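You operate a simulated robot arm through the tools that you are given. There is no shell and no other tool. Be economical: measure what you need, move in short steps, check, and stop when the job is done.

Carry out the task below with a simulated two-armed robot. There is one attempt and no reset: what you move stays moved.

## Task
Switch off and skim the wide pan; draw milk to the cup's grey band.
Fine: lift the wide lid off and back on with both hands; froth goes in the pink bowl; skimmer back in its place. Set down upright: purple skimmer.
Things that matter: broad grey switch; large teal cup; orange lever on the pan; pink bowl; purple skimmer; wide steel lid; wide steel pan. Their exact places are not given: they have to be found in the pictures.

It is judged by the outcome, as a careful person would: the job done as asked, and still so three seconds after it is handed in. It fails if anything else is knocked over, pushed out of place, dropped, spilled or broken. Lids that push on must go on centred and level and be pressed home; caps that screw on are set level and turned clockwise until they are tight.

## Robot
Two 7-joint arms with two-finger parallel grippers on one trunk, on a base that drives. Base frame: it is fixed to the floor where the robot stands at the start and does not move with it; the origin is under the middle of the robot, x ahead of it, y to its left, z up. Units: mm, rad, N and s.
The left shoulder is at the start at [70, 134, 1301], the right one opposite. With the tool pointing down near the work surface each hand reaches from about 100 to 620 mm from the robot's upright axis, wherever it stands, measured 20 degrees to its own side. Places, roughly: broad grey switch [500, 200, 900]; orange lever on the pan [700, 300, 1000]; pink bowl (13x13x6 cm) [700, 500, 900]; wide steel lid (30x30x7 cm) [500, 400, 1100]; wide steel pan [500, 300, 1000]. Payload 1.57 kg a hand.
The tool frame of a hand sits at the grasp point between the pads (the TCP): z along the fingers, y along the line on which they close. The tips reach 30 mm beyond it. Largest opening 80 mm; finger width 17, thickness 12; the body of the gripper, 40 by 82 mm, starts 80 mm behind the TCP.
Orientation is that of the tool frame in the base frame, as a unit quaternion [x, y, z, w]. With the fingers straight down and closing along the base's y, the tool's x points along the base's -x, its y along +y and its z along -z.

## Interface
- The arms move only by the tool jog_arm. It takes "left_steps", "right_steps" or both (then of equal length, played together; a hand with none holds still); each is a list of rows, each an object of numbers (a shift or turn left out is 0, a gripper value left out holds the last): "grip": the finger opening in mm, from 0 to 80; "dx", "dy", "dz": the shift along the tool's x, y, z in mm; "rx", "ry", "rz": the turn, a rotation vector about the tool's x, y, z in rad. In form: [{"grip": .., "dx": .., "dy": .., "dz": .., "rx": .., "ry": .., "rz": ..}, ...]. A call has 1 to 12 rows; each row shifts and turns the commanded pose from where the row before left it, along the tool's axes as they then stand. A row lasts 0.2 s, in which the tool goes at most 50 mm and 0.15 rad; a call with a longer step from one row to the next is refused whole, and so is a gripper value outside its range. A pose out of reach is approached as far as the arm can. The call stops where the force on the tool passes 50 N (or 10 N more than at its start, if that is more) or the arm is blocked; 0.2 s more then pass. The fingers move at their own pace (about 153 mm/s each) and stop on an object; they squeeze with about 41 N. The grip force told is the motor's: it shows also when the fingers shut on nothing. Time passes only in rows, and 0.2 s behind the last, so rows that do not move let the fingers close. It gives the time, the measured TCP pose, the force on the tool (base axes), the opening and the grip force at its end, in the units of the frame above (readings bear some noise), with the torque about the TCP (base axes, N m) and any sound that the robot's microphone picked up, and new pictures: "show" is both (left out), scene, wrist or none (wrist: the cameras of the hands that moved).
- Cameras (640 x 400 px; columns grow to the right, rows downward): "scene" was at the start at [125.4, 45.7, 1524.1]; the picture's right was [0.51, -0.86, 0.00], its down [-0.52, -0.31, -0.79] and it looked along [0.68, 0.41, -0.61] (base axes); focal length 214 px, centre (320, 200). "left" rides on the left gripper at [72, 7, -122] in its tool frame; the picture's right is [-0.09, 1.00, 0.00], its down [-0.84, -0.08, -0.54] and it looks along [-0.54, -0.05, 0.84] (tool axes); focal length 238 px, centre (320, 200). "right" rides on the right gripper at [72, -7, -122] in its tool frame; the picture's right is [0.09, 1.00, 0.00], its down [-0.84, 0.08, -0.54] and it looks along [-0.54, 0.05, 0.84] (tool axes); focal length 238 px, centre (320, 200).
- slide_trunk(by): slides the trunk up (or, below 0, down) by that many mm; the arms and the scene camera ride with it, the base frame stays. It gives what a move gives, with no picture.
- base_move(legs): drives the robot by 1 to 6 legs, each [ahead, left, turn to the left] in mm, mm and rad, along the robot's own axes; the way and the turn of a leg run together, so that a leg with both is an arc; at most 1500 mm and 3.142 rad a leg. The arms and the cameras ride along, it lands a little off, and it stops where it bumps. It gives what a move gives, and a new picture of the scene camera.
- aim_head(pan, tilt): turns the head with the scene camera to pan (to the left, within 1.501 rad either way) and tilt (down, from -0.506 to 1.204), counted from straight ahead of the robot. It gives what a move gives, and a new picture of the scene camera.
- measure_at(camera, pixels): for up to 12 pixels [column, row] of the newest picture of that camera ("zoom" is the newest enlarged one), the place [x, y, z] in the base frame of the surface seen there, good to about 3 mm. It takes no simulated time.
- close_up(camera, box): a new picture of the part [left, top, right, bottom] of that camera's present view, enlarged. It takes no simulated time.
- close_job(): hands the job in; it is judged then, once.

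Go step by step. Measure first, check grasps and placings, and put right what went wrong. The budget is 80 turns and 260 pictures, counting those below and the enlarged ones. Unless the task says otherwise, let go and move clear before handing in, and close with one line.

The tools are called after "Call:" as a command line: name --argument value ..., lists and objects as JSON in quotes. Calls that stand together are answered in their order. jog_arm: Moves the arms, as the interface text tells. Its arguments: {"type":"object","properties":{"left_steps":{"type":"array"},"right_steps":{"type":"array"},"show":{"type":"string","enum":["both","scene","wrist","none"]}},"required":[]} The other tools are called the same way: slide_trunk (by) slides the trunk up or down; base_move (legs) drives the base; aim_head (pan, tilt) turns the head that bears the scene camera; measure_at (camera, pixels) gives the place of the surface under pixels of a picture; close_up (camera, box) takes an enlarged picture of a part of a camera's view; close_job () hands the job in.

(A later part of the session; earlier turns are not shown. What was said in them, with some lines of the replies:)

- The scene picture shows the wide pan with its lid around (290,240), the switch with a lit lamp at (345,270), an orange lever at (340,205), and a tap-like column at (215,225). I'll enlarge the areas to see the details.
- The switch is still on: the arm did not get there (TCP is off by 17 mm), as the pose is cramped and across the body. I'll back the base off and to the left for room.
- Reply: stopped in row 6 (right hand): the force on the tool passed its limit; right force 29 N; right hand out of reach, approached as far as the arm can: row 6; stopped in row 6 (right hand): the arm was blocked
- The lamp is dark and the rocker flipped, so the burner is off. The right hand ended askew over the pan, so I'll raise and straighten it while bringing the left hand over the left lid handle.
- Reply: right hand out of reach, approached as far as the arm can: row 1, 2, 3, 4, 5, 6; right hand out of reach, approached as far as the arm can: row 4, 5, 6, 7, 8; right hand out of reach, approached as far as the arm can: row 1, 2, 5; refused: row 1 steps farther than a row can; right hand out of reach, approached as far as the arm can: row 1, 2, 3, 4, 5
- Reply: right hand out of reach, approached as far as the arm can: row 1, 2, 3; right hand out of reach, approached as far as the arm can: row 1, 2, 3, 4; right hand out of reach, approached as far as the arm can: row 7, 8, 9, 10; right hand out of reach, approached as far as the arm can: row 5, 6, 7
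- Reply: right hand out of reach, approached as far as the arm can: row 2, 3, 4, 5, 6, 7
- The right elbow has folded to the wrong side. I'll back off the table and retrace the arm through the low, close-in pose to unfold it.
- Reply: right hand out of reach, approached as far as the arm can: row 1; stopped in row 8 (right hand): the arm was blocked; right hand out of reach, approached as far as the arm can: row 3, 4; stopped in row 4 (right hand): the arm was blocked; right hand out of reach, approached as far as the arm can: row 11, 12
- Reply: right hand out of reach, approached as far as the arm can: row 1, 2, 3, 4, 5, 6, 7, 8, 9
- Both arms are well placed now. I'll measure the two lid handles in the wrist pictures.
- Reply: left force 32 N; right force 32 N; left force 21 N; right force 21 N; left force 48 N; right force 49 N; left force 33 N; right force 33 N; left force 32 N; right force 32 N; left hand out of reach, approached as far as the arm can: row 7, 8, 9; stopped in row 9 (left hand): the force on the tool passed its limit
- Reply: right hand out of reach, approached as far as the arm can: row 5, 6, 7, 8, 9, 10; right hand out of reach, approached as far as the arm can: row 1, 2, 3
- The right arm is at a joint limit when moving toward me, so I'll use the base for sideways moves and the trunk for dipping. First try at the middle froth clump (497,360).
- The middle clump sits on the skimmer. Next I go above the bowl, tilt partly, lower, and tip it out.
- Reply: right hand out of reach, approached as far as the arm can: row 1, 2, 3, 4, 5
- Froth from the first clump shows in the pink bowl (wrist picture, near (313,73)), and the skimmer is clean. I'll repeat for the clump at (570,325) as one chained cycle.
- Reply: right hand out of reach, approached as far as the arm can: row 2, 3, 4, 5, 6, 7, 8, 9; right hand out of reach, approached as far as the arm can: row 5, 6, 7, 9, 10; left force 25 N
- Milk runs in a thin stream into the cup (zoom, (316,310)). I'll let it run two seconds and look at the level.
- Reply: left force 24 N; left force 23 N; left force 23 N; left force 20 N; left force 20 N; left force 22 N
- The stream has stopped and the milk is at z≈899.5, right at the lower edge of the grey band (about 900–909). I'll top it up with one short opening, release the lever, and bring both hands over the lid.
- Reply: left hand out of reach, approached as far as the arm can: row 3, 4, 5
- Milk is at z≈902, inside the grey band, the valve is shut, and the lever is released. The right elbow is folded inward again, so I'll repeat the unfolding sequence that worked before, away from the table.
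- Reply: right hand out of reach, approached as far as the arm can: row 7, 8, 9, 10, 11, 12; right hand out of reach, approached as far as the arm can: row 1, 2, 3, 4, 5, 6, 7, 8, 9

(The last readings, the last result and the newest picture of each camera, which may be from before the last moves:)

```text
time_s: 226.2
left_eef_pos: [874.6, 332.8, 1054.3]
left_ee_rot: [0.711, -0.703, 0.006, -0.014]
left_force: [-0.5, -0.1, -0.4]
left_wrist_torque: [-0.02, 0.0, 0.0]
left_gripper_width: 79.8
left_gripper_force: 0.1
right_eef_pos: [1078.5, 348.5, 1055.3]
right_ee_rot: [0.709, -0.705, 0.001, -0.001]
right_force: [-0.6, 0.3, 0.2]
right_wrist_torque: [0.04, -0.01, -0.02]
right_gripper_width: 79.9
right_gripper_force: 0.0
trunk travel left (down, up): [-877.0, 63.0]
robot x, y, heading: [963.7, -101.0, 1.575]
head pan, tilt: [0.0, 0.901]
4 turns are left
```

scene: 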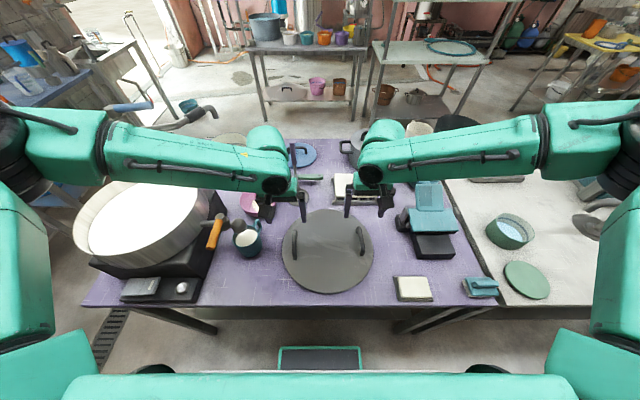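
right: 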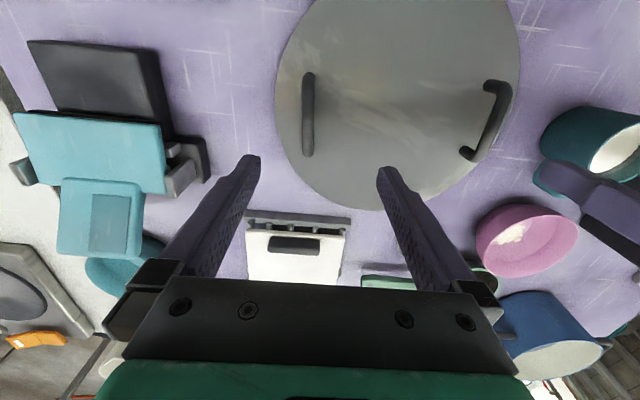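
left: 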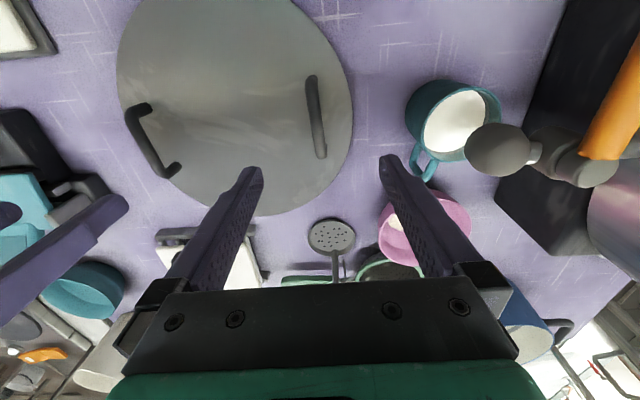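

Call:
jog_arm --left_steps '[{"dx": 3, "dy": -9}, {}, {}]' --right_steps '[{"dx": 2.5, "dy": -14.5}, {}, {}]' --show "none"

Call:
slide_trunk --by -149

Call:
jog_arm --left_steps '[{"grip": 0}, {}, {}, {}]' --right_steps '[{"grip": 0}, {}, {}, {}]' --show "wrist"

Call:
slide_trunk --by 208

Call:
jog_arm --left_steps '[{"dz": -20}, {"dz": -25}, {"dz": -25}, {"dx": -7}, {"dx": -7}, {"dx": -7}, {}]' --right_steps '[{"dz": -20}, {"dz": -25}, {"dz": -25}, {"dx": -7}, {"dx": -7}, {"dx": -7}, {}]' --show "scene"

Call:
base_move --legs '[[0, 499, 0]]'

Call:
jog_arm --left_steps '[{}, {}, {}]' --right_steps '[{}, {}, {}]' --show "both"

```text
time_s: 227.0
left_eef_pos: [883.1, 329.3, 1055.6]
left_ee_rot: [0.71, -0.704, 0.005, -0.015]
left_force: [-1.1, 0.6, -1.5]
left_wrist_torque: [0.03, 0.03, 0.01]
left_gripper_width: 80.1
left_gripper_force: 0.1
right_eef_pos: [1092.6, 347.6, 1055.2]
right_ee_rot: [0.709, -0.705, 0.0, -0.001]
right_force: [0.5, 0.5, 0.6]
right_wrist_torque: [0.0, 0.05, -0.03]
right_gripper_width: 79.8
right_gripper_force: 0.2
trunk travel left (down, up): [-877.0, 63.0]
robot x, y, heading: [964.0, -103.0, 1.569]
head pan, tilt: [0.0, 0.901]
```

```text
time_s: 228.7
left_eef_pos: [883.5, 330.8, 906.9]
left_ee_rot: [0.711, -0.704, 0.005, -0.015]
left_force: [0.8, -0.3, 0.7]
left_wrist_torque: [-0.02, 0.04, -0.04]
left_gripper_width: 79.8
left_gripper_force: 0.2
right_eef_pos: [1091.8, 346.3, 907.3]
right_ee_rot: [0.709, -0.705, 0.001, 0.0]
right_force: [0.6, -0.2, 0.4]
right_wrist_torque: [0.03, 0.01, 0.0]
right_gripper_width: 80.2
right_gripper_force: 0.1
trunk travel left (down, up): [-728.0, 212.0]
robot x, y, heading: [960.2, -102.8, 1.569]
head pan, tilt: [0.0, 0.901]
```

```text
time_s: 229.7
left_eef_pos: [883.0, 329.9, 907.6]
left_ee_rot: [0.711, -0.703, 0.005, -0.016]
left_force: [-5.7, 5.2, 0.5]
left_wrist_torque: [-0.29, 0.02, 0.57]
left_gripper_width: 14.1
left_gripper_force: 30.7
right_eef_pos: [1092.5, 347.6, 907.2]
right_ee_rot: [0.708, -0.706, 0.0, 0.0]
right_force: [8.1, -3.6, 4.7]
right_wrist_torque: [0.07, -0.02, 0.54]
right_gripper_width: 14.1
right_gripper_force: 30.8
trunk travel left (down, up): [-728.0, 212.0]
robot x, y, heading: [959.9, -101.1, 1.568]
head pan, tilt: [0.0, 0.901]
```

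right: 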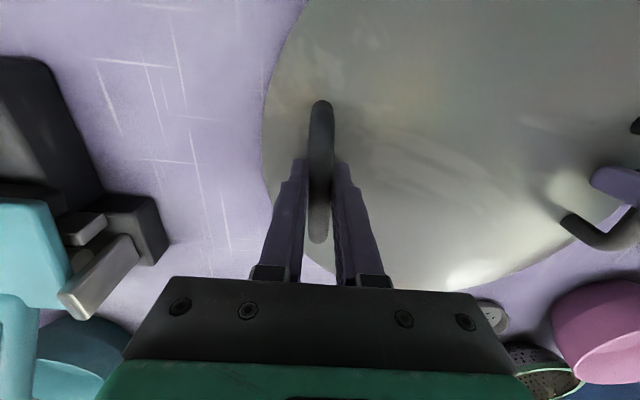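
left: 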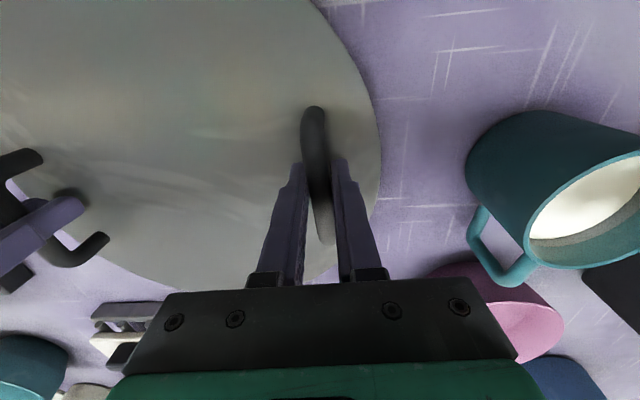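

```text
time_s: 232.0
left_eef_pos: [883.1, 330.2, 1114.2]
left_ee_rot: [0.711, -0.703, 0.006, -0.015]
left_force: [-16.7, 3.5, -3.4]
left_wrist_torque: [0.19, 0.03, 0.57]
left_gripper_width: 14.0
left_gripper_force: 31.0
right_eef_pos: [1091.4, 348.6, 1115.0]
right_ee_rot: [0.71, -0.705, 0.002, 0.0]
right_force: [16.0, -3.8, -3.0]
right_wrist_torque: [-0.23, -0.05, 0.57]
right_gripper_width: 14.2
right_gripper_force: 30.5
trunk travel left (down, up): [-936.0, 4.0]
robot x, y, heading: [960.7, -103.5, 1.576]
head pan, tilt: [0.0, 0.901]
```

```text
time_s: 233.6
left_eef_pos: [881.6, 350.7, 1184.3]
left_ee_rot: [0.71, -0.704, 0.006, -0.015]
left_force: [-0.2, 4.6, -3.0]
left_wrist_torque: [-0.21, 0.0, 0.53]
left_gripper_width: 14.2
left_gripper_force: 30.7
right_eef_pos: [1091.9, 368.8, 1184.2]
right_ee_rot: [0.709, -0.705, 0.0, 0.0]
right_force: [-0.2, -3.9, -2.6]
right_wrist_torque: [0.23, 0.03, 0.51]
right_gripper_width: 14.3
right_gripper_force: 30.0
trunk travel left (down, up): [-936.0, 4.0]
robot x, y, heading: [965.3, -103.3, 1.57]
head pan, tilt: [0.0, 0.901]
```

scene: 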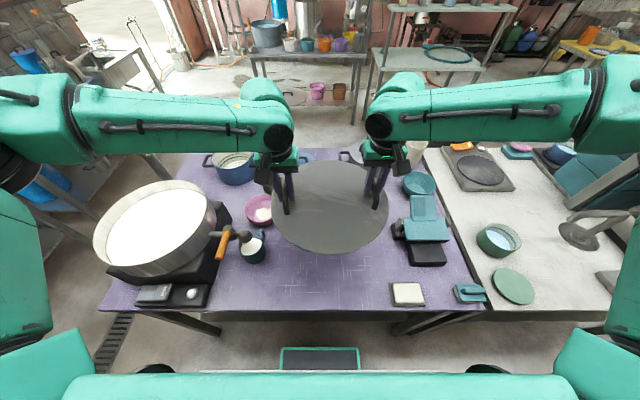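

```text
time_s: 236.5
left_eef_pos: [386.1, 351.3, 1184.8]
left_ee_rot: [0.709, -0.705, 0.006, -0.016]
left_force: [14.2, 6.7, -2.1]
left_wrist_torque: [0.07, -0.07, 0.59]
left_gripper_width: 14.4
left_gripper_force: 31.0
right_eef_pos: [595.8, 368.9, 1183.2]
right_ee_rot: [0.708, -0.707, 0.0, 0.001]
right_force: [-14.3, -6.6, -3.1]
right_wrist_torque: [-0.09, 0.05, 0.56]
right_gripper_width: 14.1
right_gripper_force: 29.7
trunk travel left (down, up): [-936.0, 4.0]
robot x, y, heading: [460.0, -103.4, 1.572]
head pan, tilt: [0.0, 0.901]
```

scene: 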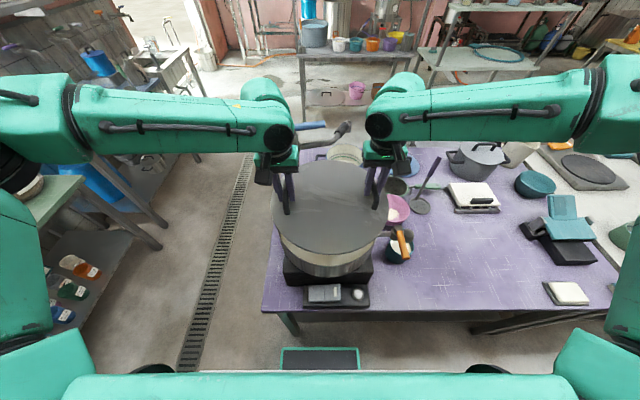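

```text
time_s: 237.3
left_eef_pos: [382.4, 351.9, 1183.4]
left_ee_rot: [0.709, -0.705, 0.006, -0.016]
left_force: [1.2, 5.2, -2.5]
left_wrist_torque: [0.1, -0.01, 0.59]
left_gripper_width: 14.1
left_gripper_force: 30.5
right_eef_pos: [593.3, 369.1, 1184.0]
right_ee_rot: [-0.707, 0.707, -0.001, -0.001]
right_force: [-1.8, -5.6, -3.4]
right_wrist_torque: [-0.13, 0.04, 0.58]
right_gripper_width: 14.2
right_gripper_force: 30.7
trunk travel left (down, up): [-936.0, 4.0]
robot x, y, heading: [465.6, -103.4, 1.568]
head pan, tilt: [0.0, 0.901]
3 turns are left
```

scene: 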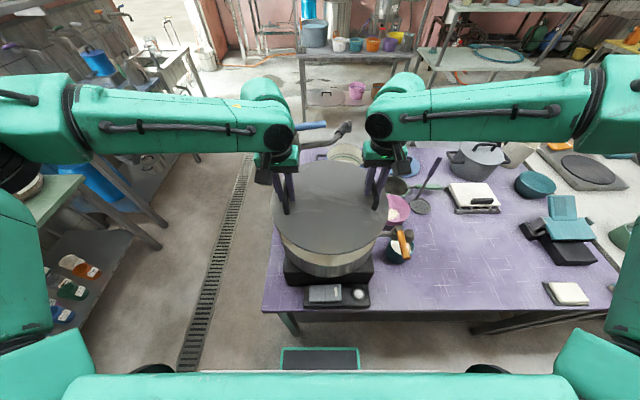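
right: 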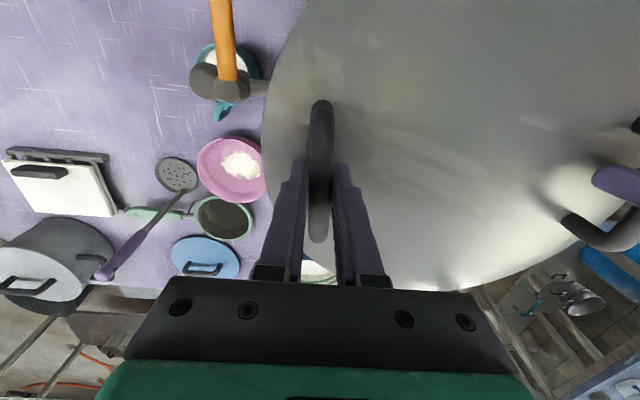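
left: 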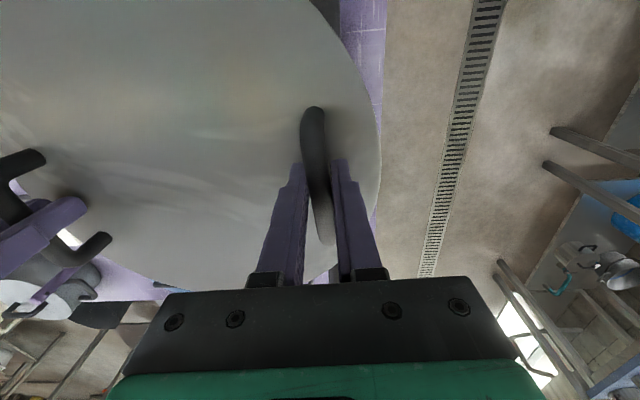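

Call:
jog_arm --left_steps '[{"dx": 1.3, "dy": -0.9}, {"dz": 20}, {"dz": 20}, {"dz": 20}, {"dz": 10}, {"dz": 3}, {"dz": 2}, {"dz": 2}, {"dz": 1}, {}]' --right_steps '[{"dx": 1.3, "dy": -0.9}, {"dz": 20}, {"dz": 20}, {"dz": 20}, {"dz": 10}, {"dz": 3}, {"dz": 2}, {"dz": 2}, {"dz": 1}, {}]' --show "both"

Call:
close_up --camera "scene" --box '[250, 140, 420, 300]'

Call:
measure_at --camera "scene" --pixels '[[330, 190], [330, 225], [305, 210], [355, 210], [330, 175], [330, 240]]'

```text
time_s: 239.5
left_eef_pos: [381.3, 342.2, 1114.8]
left_ee_rot: [0.708, -0.706, 0.009, -0.024]
left_force: [44.4, 11.2, -8.3]
left_wrist_torque: [0.26, -0.1, 0.6]
left_gripper_width: 14.8
left_gripper_force: 30.3
left hand out of reach, approached as far as the arm can: row 4, 5
right_eef_pos: [590.5, 366.4, 1109.3]
right_ee_rot: [0.709, -0.706, -0.006, 0.001]
right_force: [-39.9, -10.3, 16.8]
right_wrist_torque: [-0.4, 0.15, 0.64]
right_gripper_width: 14.9
right_gripper_force: 30.9
trunk travel left (down, up): [-936.0, 4.0]
robot x, y, heading: [461.5, -99.6, 1.567]
head pan, tilt: [0.0, 0.901]
```

scene: 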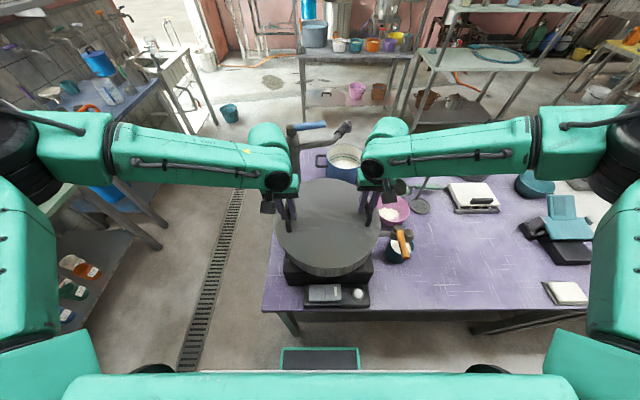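
right: 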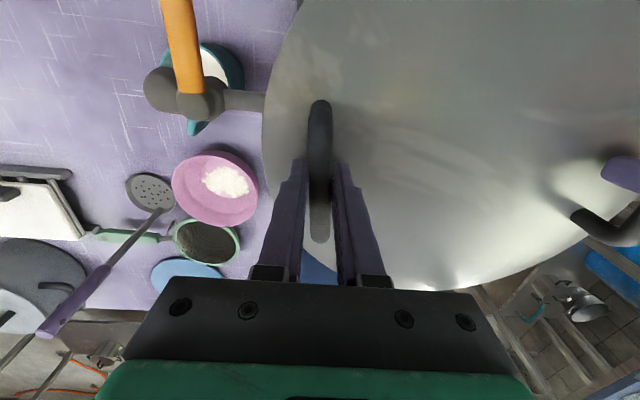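
left: 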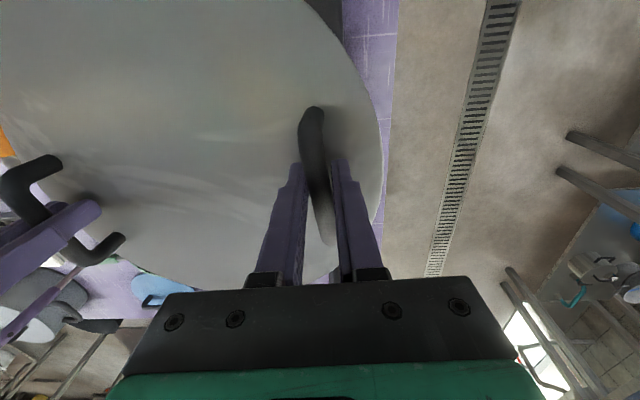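

```text
2.50 times, centred on (335, 220) of scene
```

zoom: 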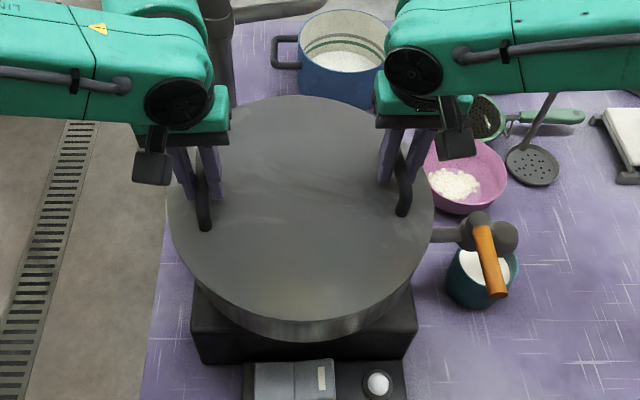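

```text
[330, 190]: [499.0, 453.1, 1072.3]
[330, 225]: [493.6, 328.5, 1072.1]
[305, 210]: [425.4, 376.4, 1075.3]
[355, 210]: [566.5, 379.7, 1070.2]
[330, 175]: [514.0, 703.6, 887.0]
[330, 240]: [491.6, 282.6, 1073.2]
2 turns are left
```

The left arm hit its lower limit, leaving the lid about 5 mm high on its side and about 5 mm off centre. I'll lift a little, recentre it, and lower the lid level with the trunk.

Call:
jog_arm --left_steps '[{"dz": -6}, {"dz": -8}, {"dx": -4.2, "dy": -1.8}, {"dx": -4.2, "dy": -1.8}, {}, {}]' --right_steps '[{"dz": -10}, {"dz": -9.5}, {"dx": -0.7, "dy": -1}, {"dx": -0.7, "dy": -1}, {}, {}]' --show "none"

Call:
slide_trunk --by -15

Call:
slide_trunk --by -4

Call:
slide_trunk --by -3

Call:
jog_arm --left_steps '[{}, {}]' --right_steps '[{}, {}]' --show "scene"

Call:
close_up --camera "scene" --box '[250, 140, 420, 300]'

Call:
measure_at --camera "scene" --pixels '[[330, 195], [330, 225], [305, 210], [355, 210], [330, 245], [318, 255], [290, 225], [370, 225]]'

```text
time_s: 240.9
left_eef_pos: [382.2, 350.0, 1126.4]
left_ee_rot: [0.708, -0.706, 0.009, -0.024]
left_force: [44.7, 8.9, -4.0]
left_wrist_torque: [-0.28, -0.15, 0.59]
left_gripper_width: 14.5
left_gripper_force: 30.1
left hand out of reach, approached as far as the arm can: row 4
right_eef_pos: [592.4, 368.6, 1126.7]
right_ee_rot: [0.708, -0.706, -0.005, 0.003]
right_force: [-44.3, -10.1, -3.6]
right_wrist_torque: [0.17, 0.11, 0.54]
right_gripper_width: 14.6
right_gripper_force: 30.0
trunk travel left (down, up): [-936.0, 4.0]
robot x, y, heading: [460.9, -101.2, 1.571]
head pan, tilt: [0.0, 0.901]
```

```text
time_s: 241.5
left_eef_pos: [382.8, 350.4, 1111.9]
left_ee_rot: [0.708, -0.706, 0.008, -0.023]
left_force: [43.1, 9.3, -3.3]
left_wrist_torque: [-0.09, -0.13, 0.54]
left_gripper_width: 14.4
left_gripper_force: 30.7
right_eef_pos: [593.1, 370.3, 1110.2]
right_ee_rot: [0.708, -0.706, -0.004, 0.002]
right_force: [-44.0, -8.7, -2.0]
right_wrist_torque: [0.05, 0.13, 0.56]
right_gripper_width: 14.6
right_gripper_force: 30.3
trunk travel left (down, up): [-921.0, 19.0]
robot x, y, heading: [462.4, -102.4, 1.567]
head pan, tilt: [0.0, 0.901]
```

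```text
time_s: 242.1
left_eef_pos: [382.0, 350.5, 1109.4]
left_ee_rot: [0.708, -0.706, 0.01, -0.026]
left_force: [42.3, 10.0, 1.5]
left_wrist_torque: [-0.39, -0.17, 0.55]
left_gripper_width: 14.6
left_gripper_force: 30.6
right_eef_pos: [592.4, 368.6, 1108.1]
right_ee_rot: [0.709, -0.705, -0.004, 0.001]
right_force: [-43.0, -8.9, 6.6]
right_wrist_torque: [-0.44, 0.1, 0.56]
right_gripper_width: 14.2
right_gripper_force: 30.5
trunk travel left (down, up): [-917.0, 23.0]
robot x, y, heading: [462.2, -100.9, 1.566]
head pan, tilt: [0.0, 0.901]
```

```text
time_s: 242.6
left_eef_pos: [382.2, 349.8, 1108.1]
left_ee_rot: [0.708, -0.706, 0.007, -0.028]
left_force: [36.2, 14.4, 16.7]
left_wrist_torque: [0.18, -0.2, 0.63]
left_gripper_width: 14.3
left_gripper_force: 30.6
right_eef_pos: [591.9, 368.9, 1108.1]
right_ee_rot: [0.709, -0.706, -0.008, -0.001]
right_force: [-37.1, -4.2, 19.3]
right_wrist_torque: [0.09, 0.18, 0.56]
right_gripper_width: 14.3
right_gripper_force: 30.7
trunk travel left (down, up): [-914.0, 26.0]
robot x, y, heading: [459.8, -101.4, 1.568]
head pan, tilt: [0.0, 0.901]
```

```text
time_s: 243.2
left_eef_pos: [383.3, 349.6, 1108.2]
left_ee_rot: [0.708, -0.706, 0.008, -0.025]
left_force: [34.2, 13.6, 18.9]
left_wrist_torque: [0.05, -0.12, 0.6]
left_gripper_width: 14.4
left_gripper_force: 30.4
right_eef_pos: [592.2, 368.8, 1106.5]
right_ee_rot: [0.709, -0.706, -0.007, -0.001]
right_force: [-33.8, -1.3, 19.5]
right_wrist_torque: [0.18, 0.17, 0.56]
right_gripper_width: 14.5
right_gripper_force: 30.9
trunk travel left (down, up): [-914.0, 26.0]
robot x, y, heading: [462.0, -100.0, 1.571]
head pan, tilt: [0.0, 0.901]
```

scene: 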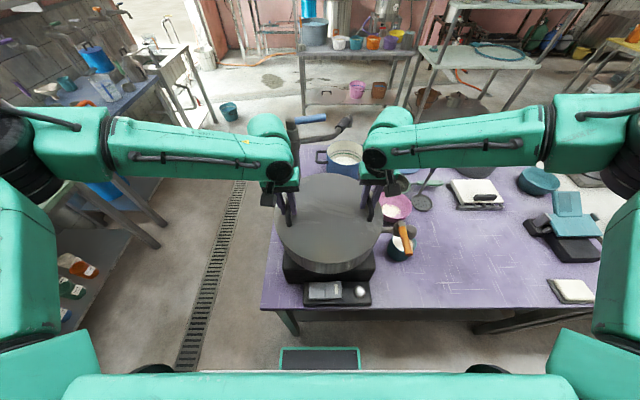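

```text
2.50 times, centred on (335, 220) of scene
```

zoom: 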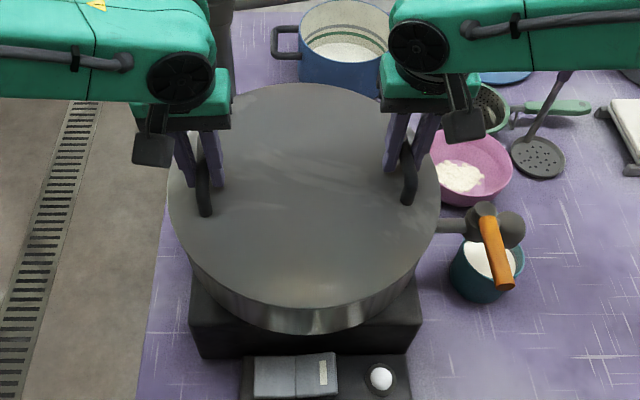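

```text
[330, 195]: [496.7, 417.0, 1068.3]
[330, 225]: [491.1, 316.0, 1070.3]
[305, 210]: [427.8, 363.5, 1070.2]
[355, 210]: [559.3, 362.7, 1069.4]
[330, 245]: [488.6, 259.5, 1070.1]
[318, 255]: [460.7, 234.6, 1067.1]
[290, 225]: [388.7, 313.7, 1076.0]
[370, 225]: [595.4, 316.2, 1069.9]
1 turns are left
```

The lid top reads level (z≈1068–1070 across), it sits at the pan's centre (hands' midpoint 487.7, 359.2) and both hands feel about 19 N of firm seating. I'll open both hands, move clear, and hand in: burner off, milk skimmed into the pink bowl, skimmer upright in its place, cup filled to the grey band, lid back on.

Call:
jog_arm --left_steps '[{"grip": 60}, {}, {}]' --right_steps '[{"grip": 60}, {}, {}]' --show "none"

Call:
slide_trunk --by 25

Call:
jog_arm --left_steps '[{"dz": -25}, {"dz": -25}, {"dz": -25}, {"dz": -25}, {}]' --right_steps '[{"dz": -25}, {"dz": -25}, {"dz": -25}, {"dz": -25}, {}]' --show "scene"

Call:
close_job

```text
time_s: 244.0
left_eef_pos: [378.9, 349.2, 1103.7]
left_ee_rot: [0.709, -0.705, 0.006, -0.016]
left_force: [-0.5, 0.3, 0.5]
left_wrist_torque: [0.0, -0.01, -0.01]
left_gripper_width: 60.2
left_gripper_force: 0.1
right_eef_pos: [595.7, 367.6, 1103.1]
right_ee_rot: [-0.707, 0.707, -0.001, 0.001]
right_force: [0.7, 0.8, -0.1]
right_wrist_torque: [0.01, 0.03, 0.01]
right_gripper_width: 60.1
right_gripper_force: 0.1
trunk travel left (down, up): [-914.0, 26.0]
robot x, y, heading: [463.6, -103.2, 1.57]
head pan, tilt: [0.0, 0.901]
```

```text
time_s: 244.7
left_eef_pos: [379.8, 349.2, 1128.2]
left_ee_rot: [0.709, -0.704, 0.006, -0.017]
left_force: [0.5, 0.6, 0.6]
left_wrist_torque: [-0.01, 0.01, 0.0]
left_gripper_width: 60.2
left_gripper_force: 0.1
right_eef_pos: [594.7, 367.6, 1127.2]
right_ee_rot: [0.708, -0.706, -0.001, -0.001]
right_force: [0.4, -0.2, 0.3]
right_wrist_torque: [-0.01, -0.02, 0.0]
right_gripper_width: 60.1
right_gripper_force: 0.0
trunk travel left (down, up): [-939.0, 1.0]
robot x, y, heading: [461.6, -97.8, 1.567]
head pan, tilt: [0.0, 0.901]
```

```text
time_s: 245.9
left_eef_pos: [376.5, 347.1, 1229.7]
left_ee_rot: [0.709, -0.705, 0.006, -0.017]
left_force: [-0.4, 0.5, -0.4]
left_wrist_torque: [0.01, -0.01, 0.01]
left_gripper_width: 60.2
left_gripper_force: 0.1
right_eef_pos: [596.0, 367.9, 1228.8]
right_ee_rot: [-0.707, 0.707, 0.001, 0.0]
right_force: [0.0, -0.9, 0.7]
right_wrist_torque: [0.01, -0.03, 0.01]
right_gripper_width: 60.0
right_gripper_force: 0.1
trunk travel left (down, up): [-939.0, 1.0]
robot x, y, heading: [465.0, -101.7, 1.569]
head pan, tilt: [0.0, 0.901]
```

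scene: 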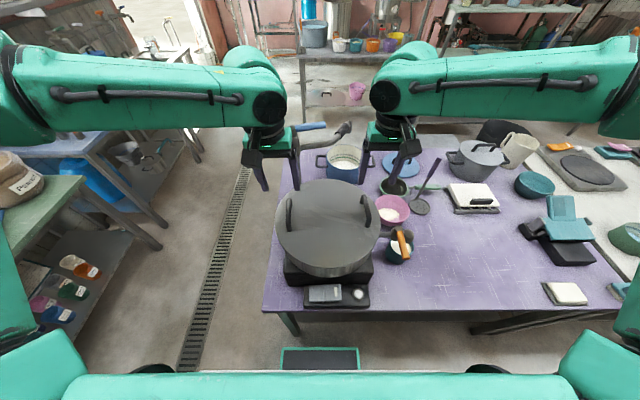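

```text
The job is handed in.
```

The job is handed in: burner off, froth in the pink bowl, skimmer standing upright in its place, milk drawn to the cup's grey band, and the lid lifted off and set back level and centred with both hands.
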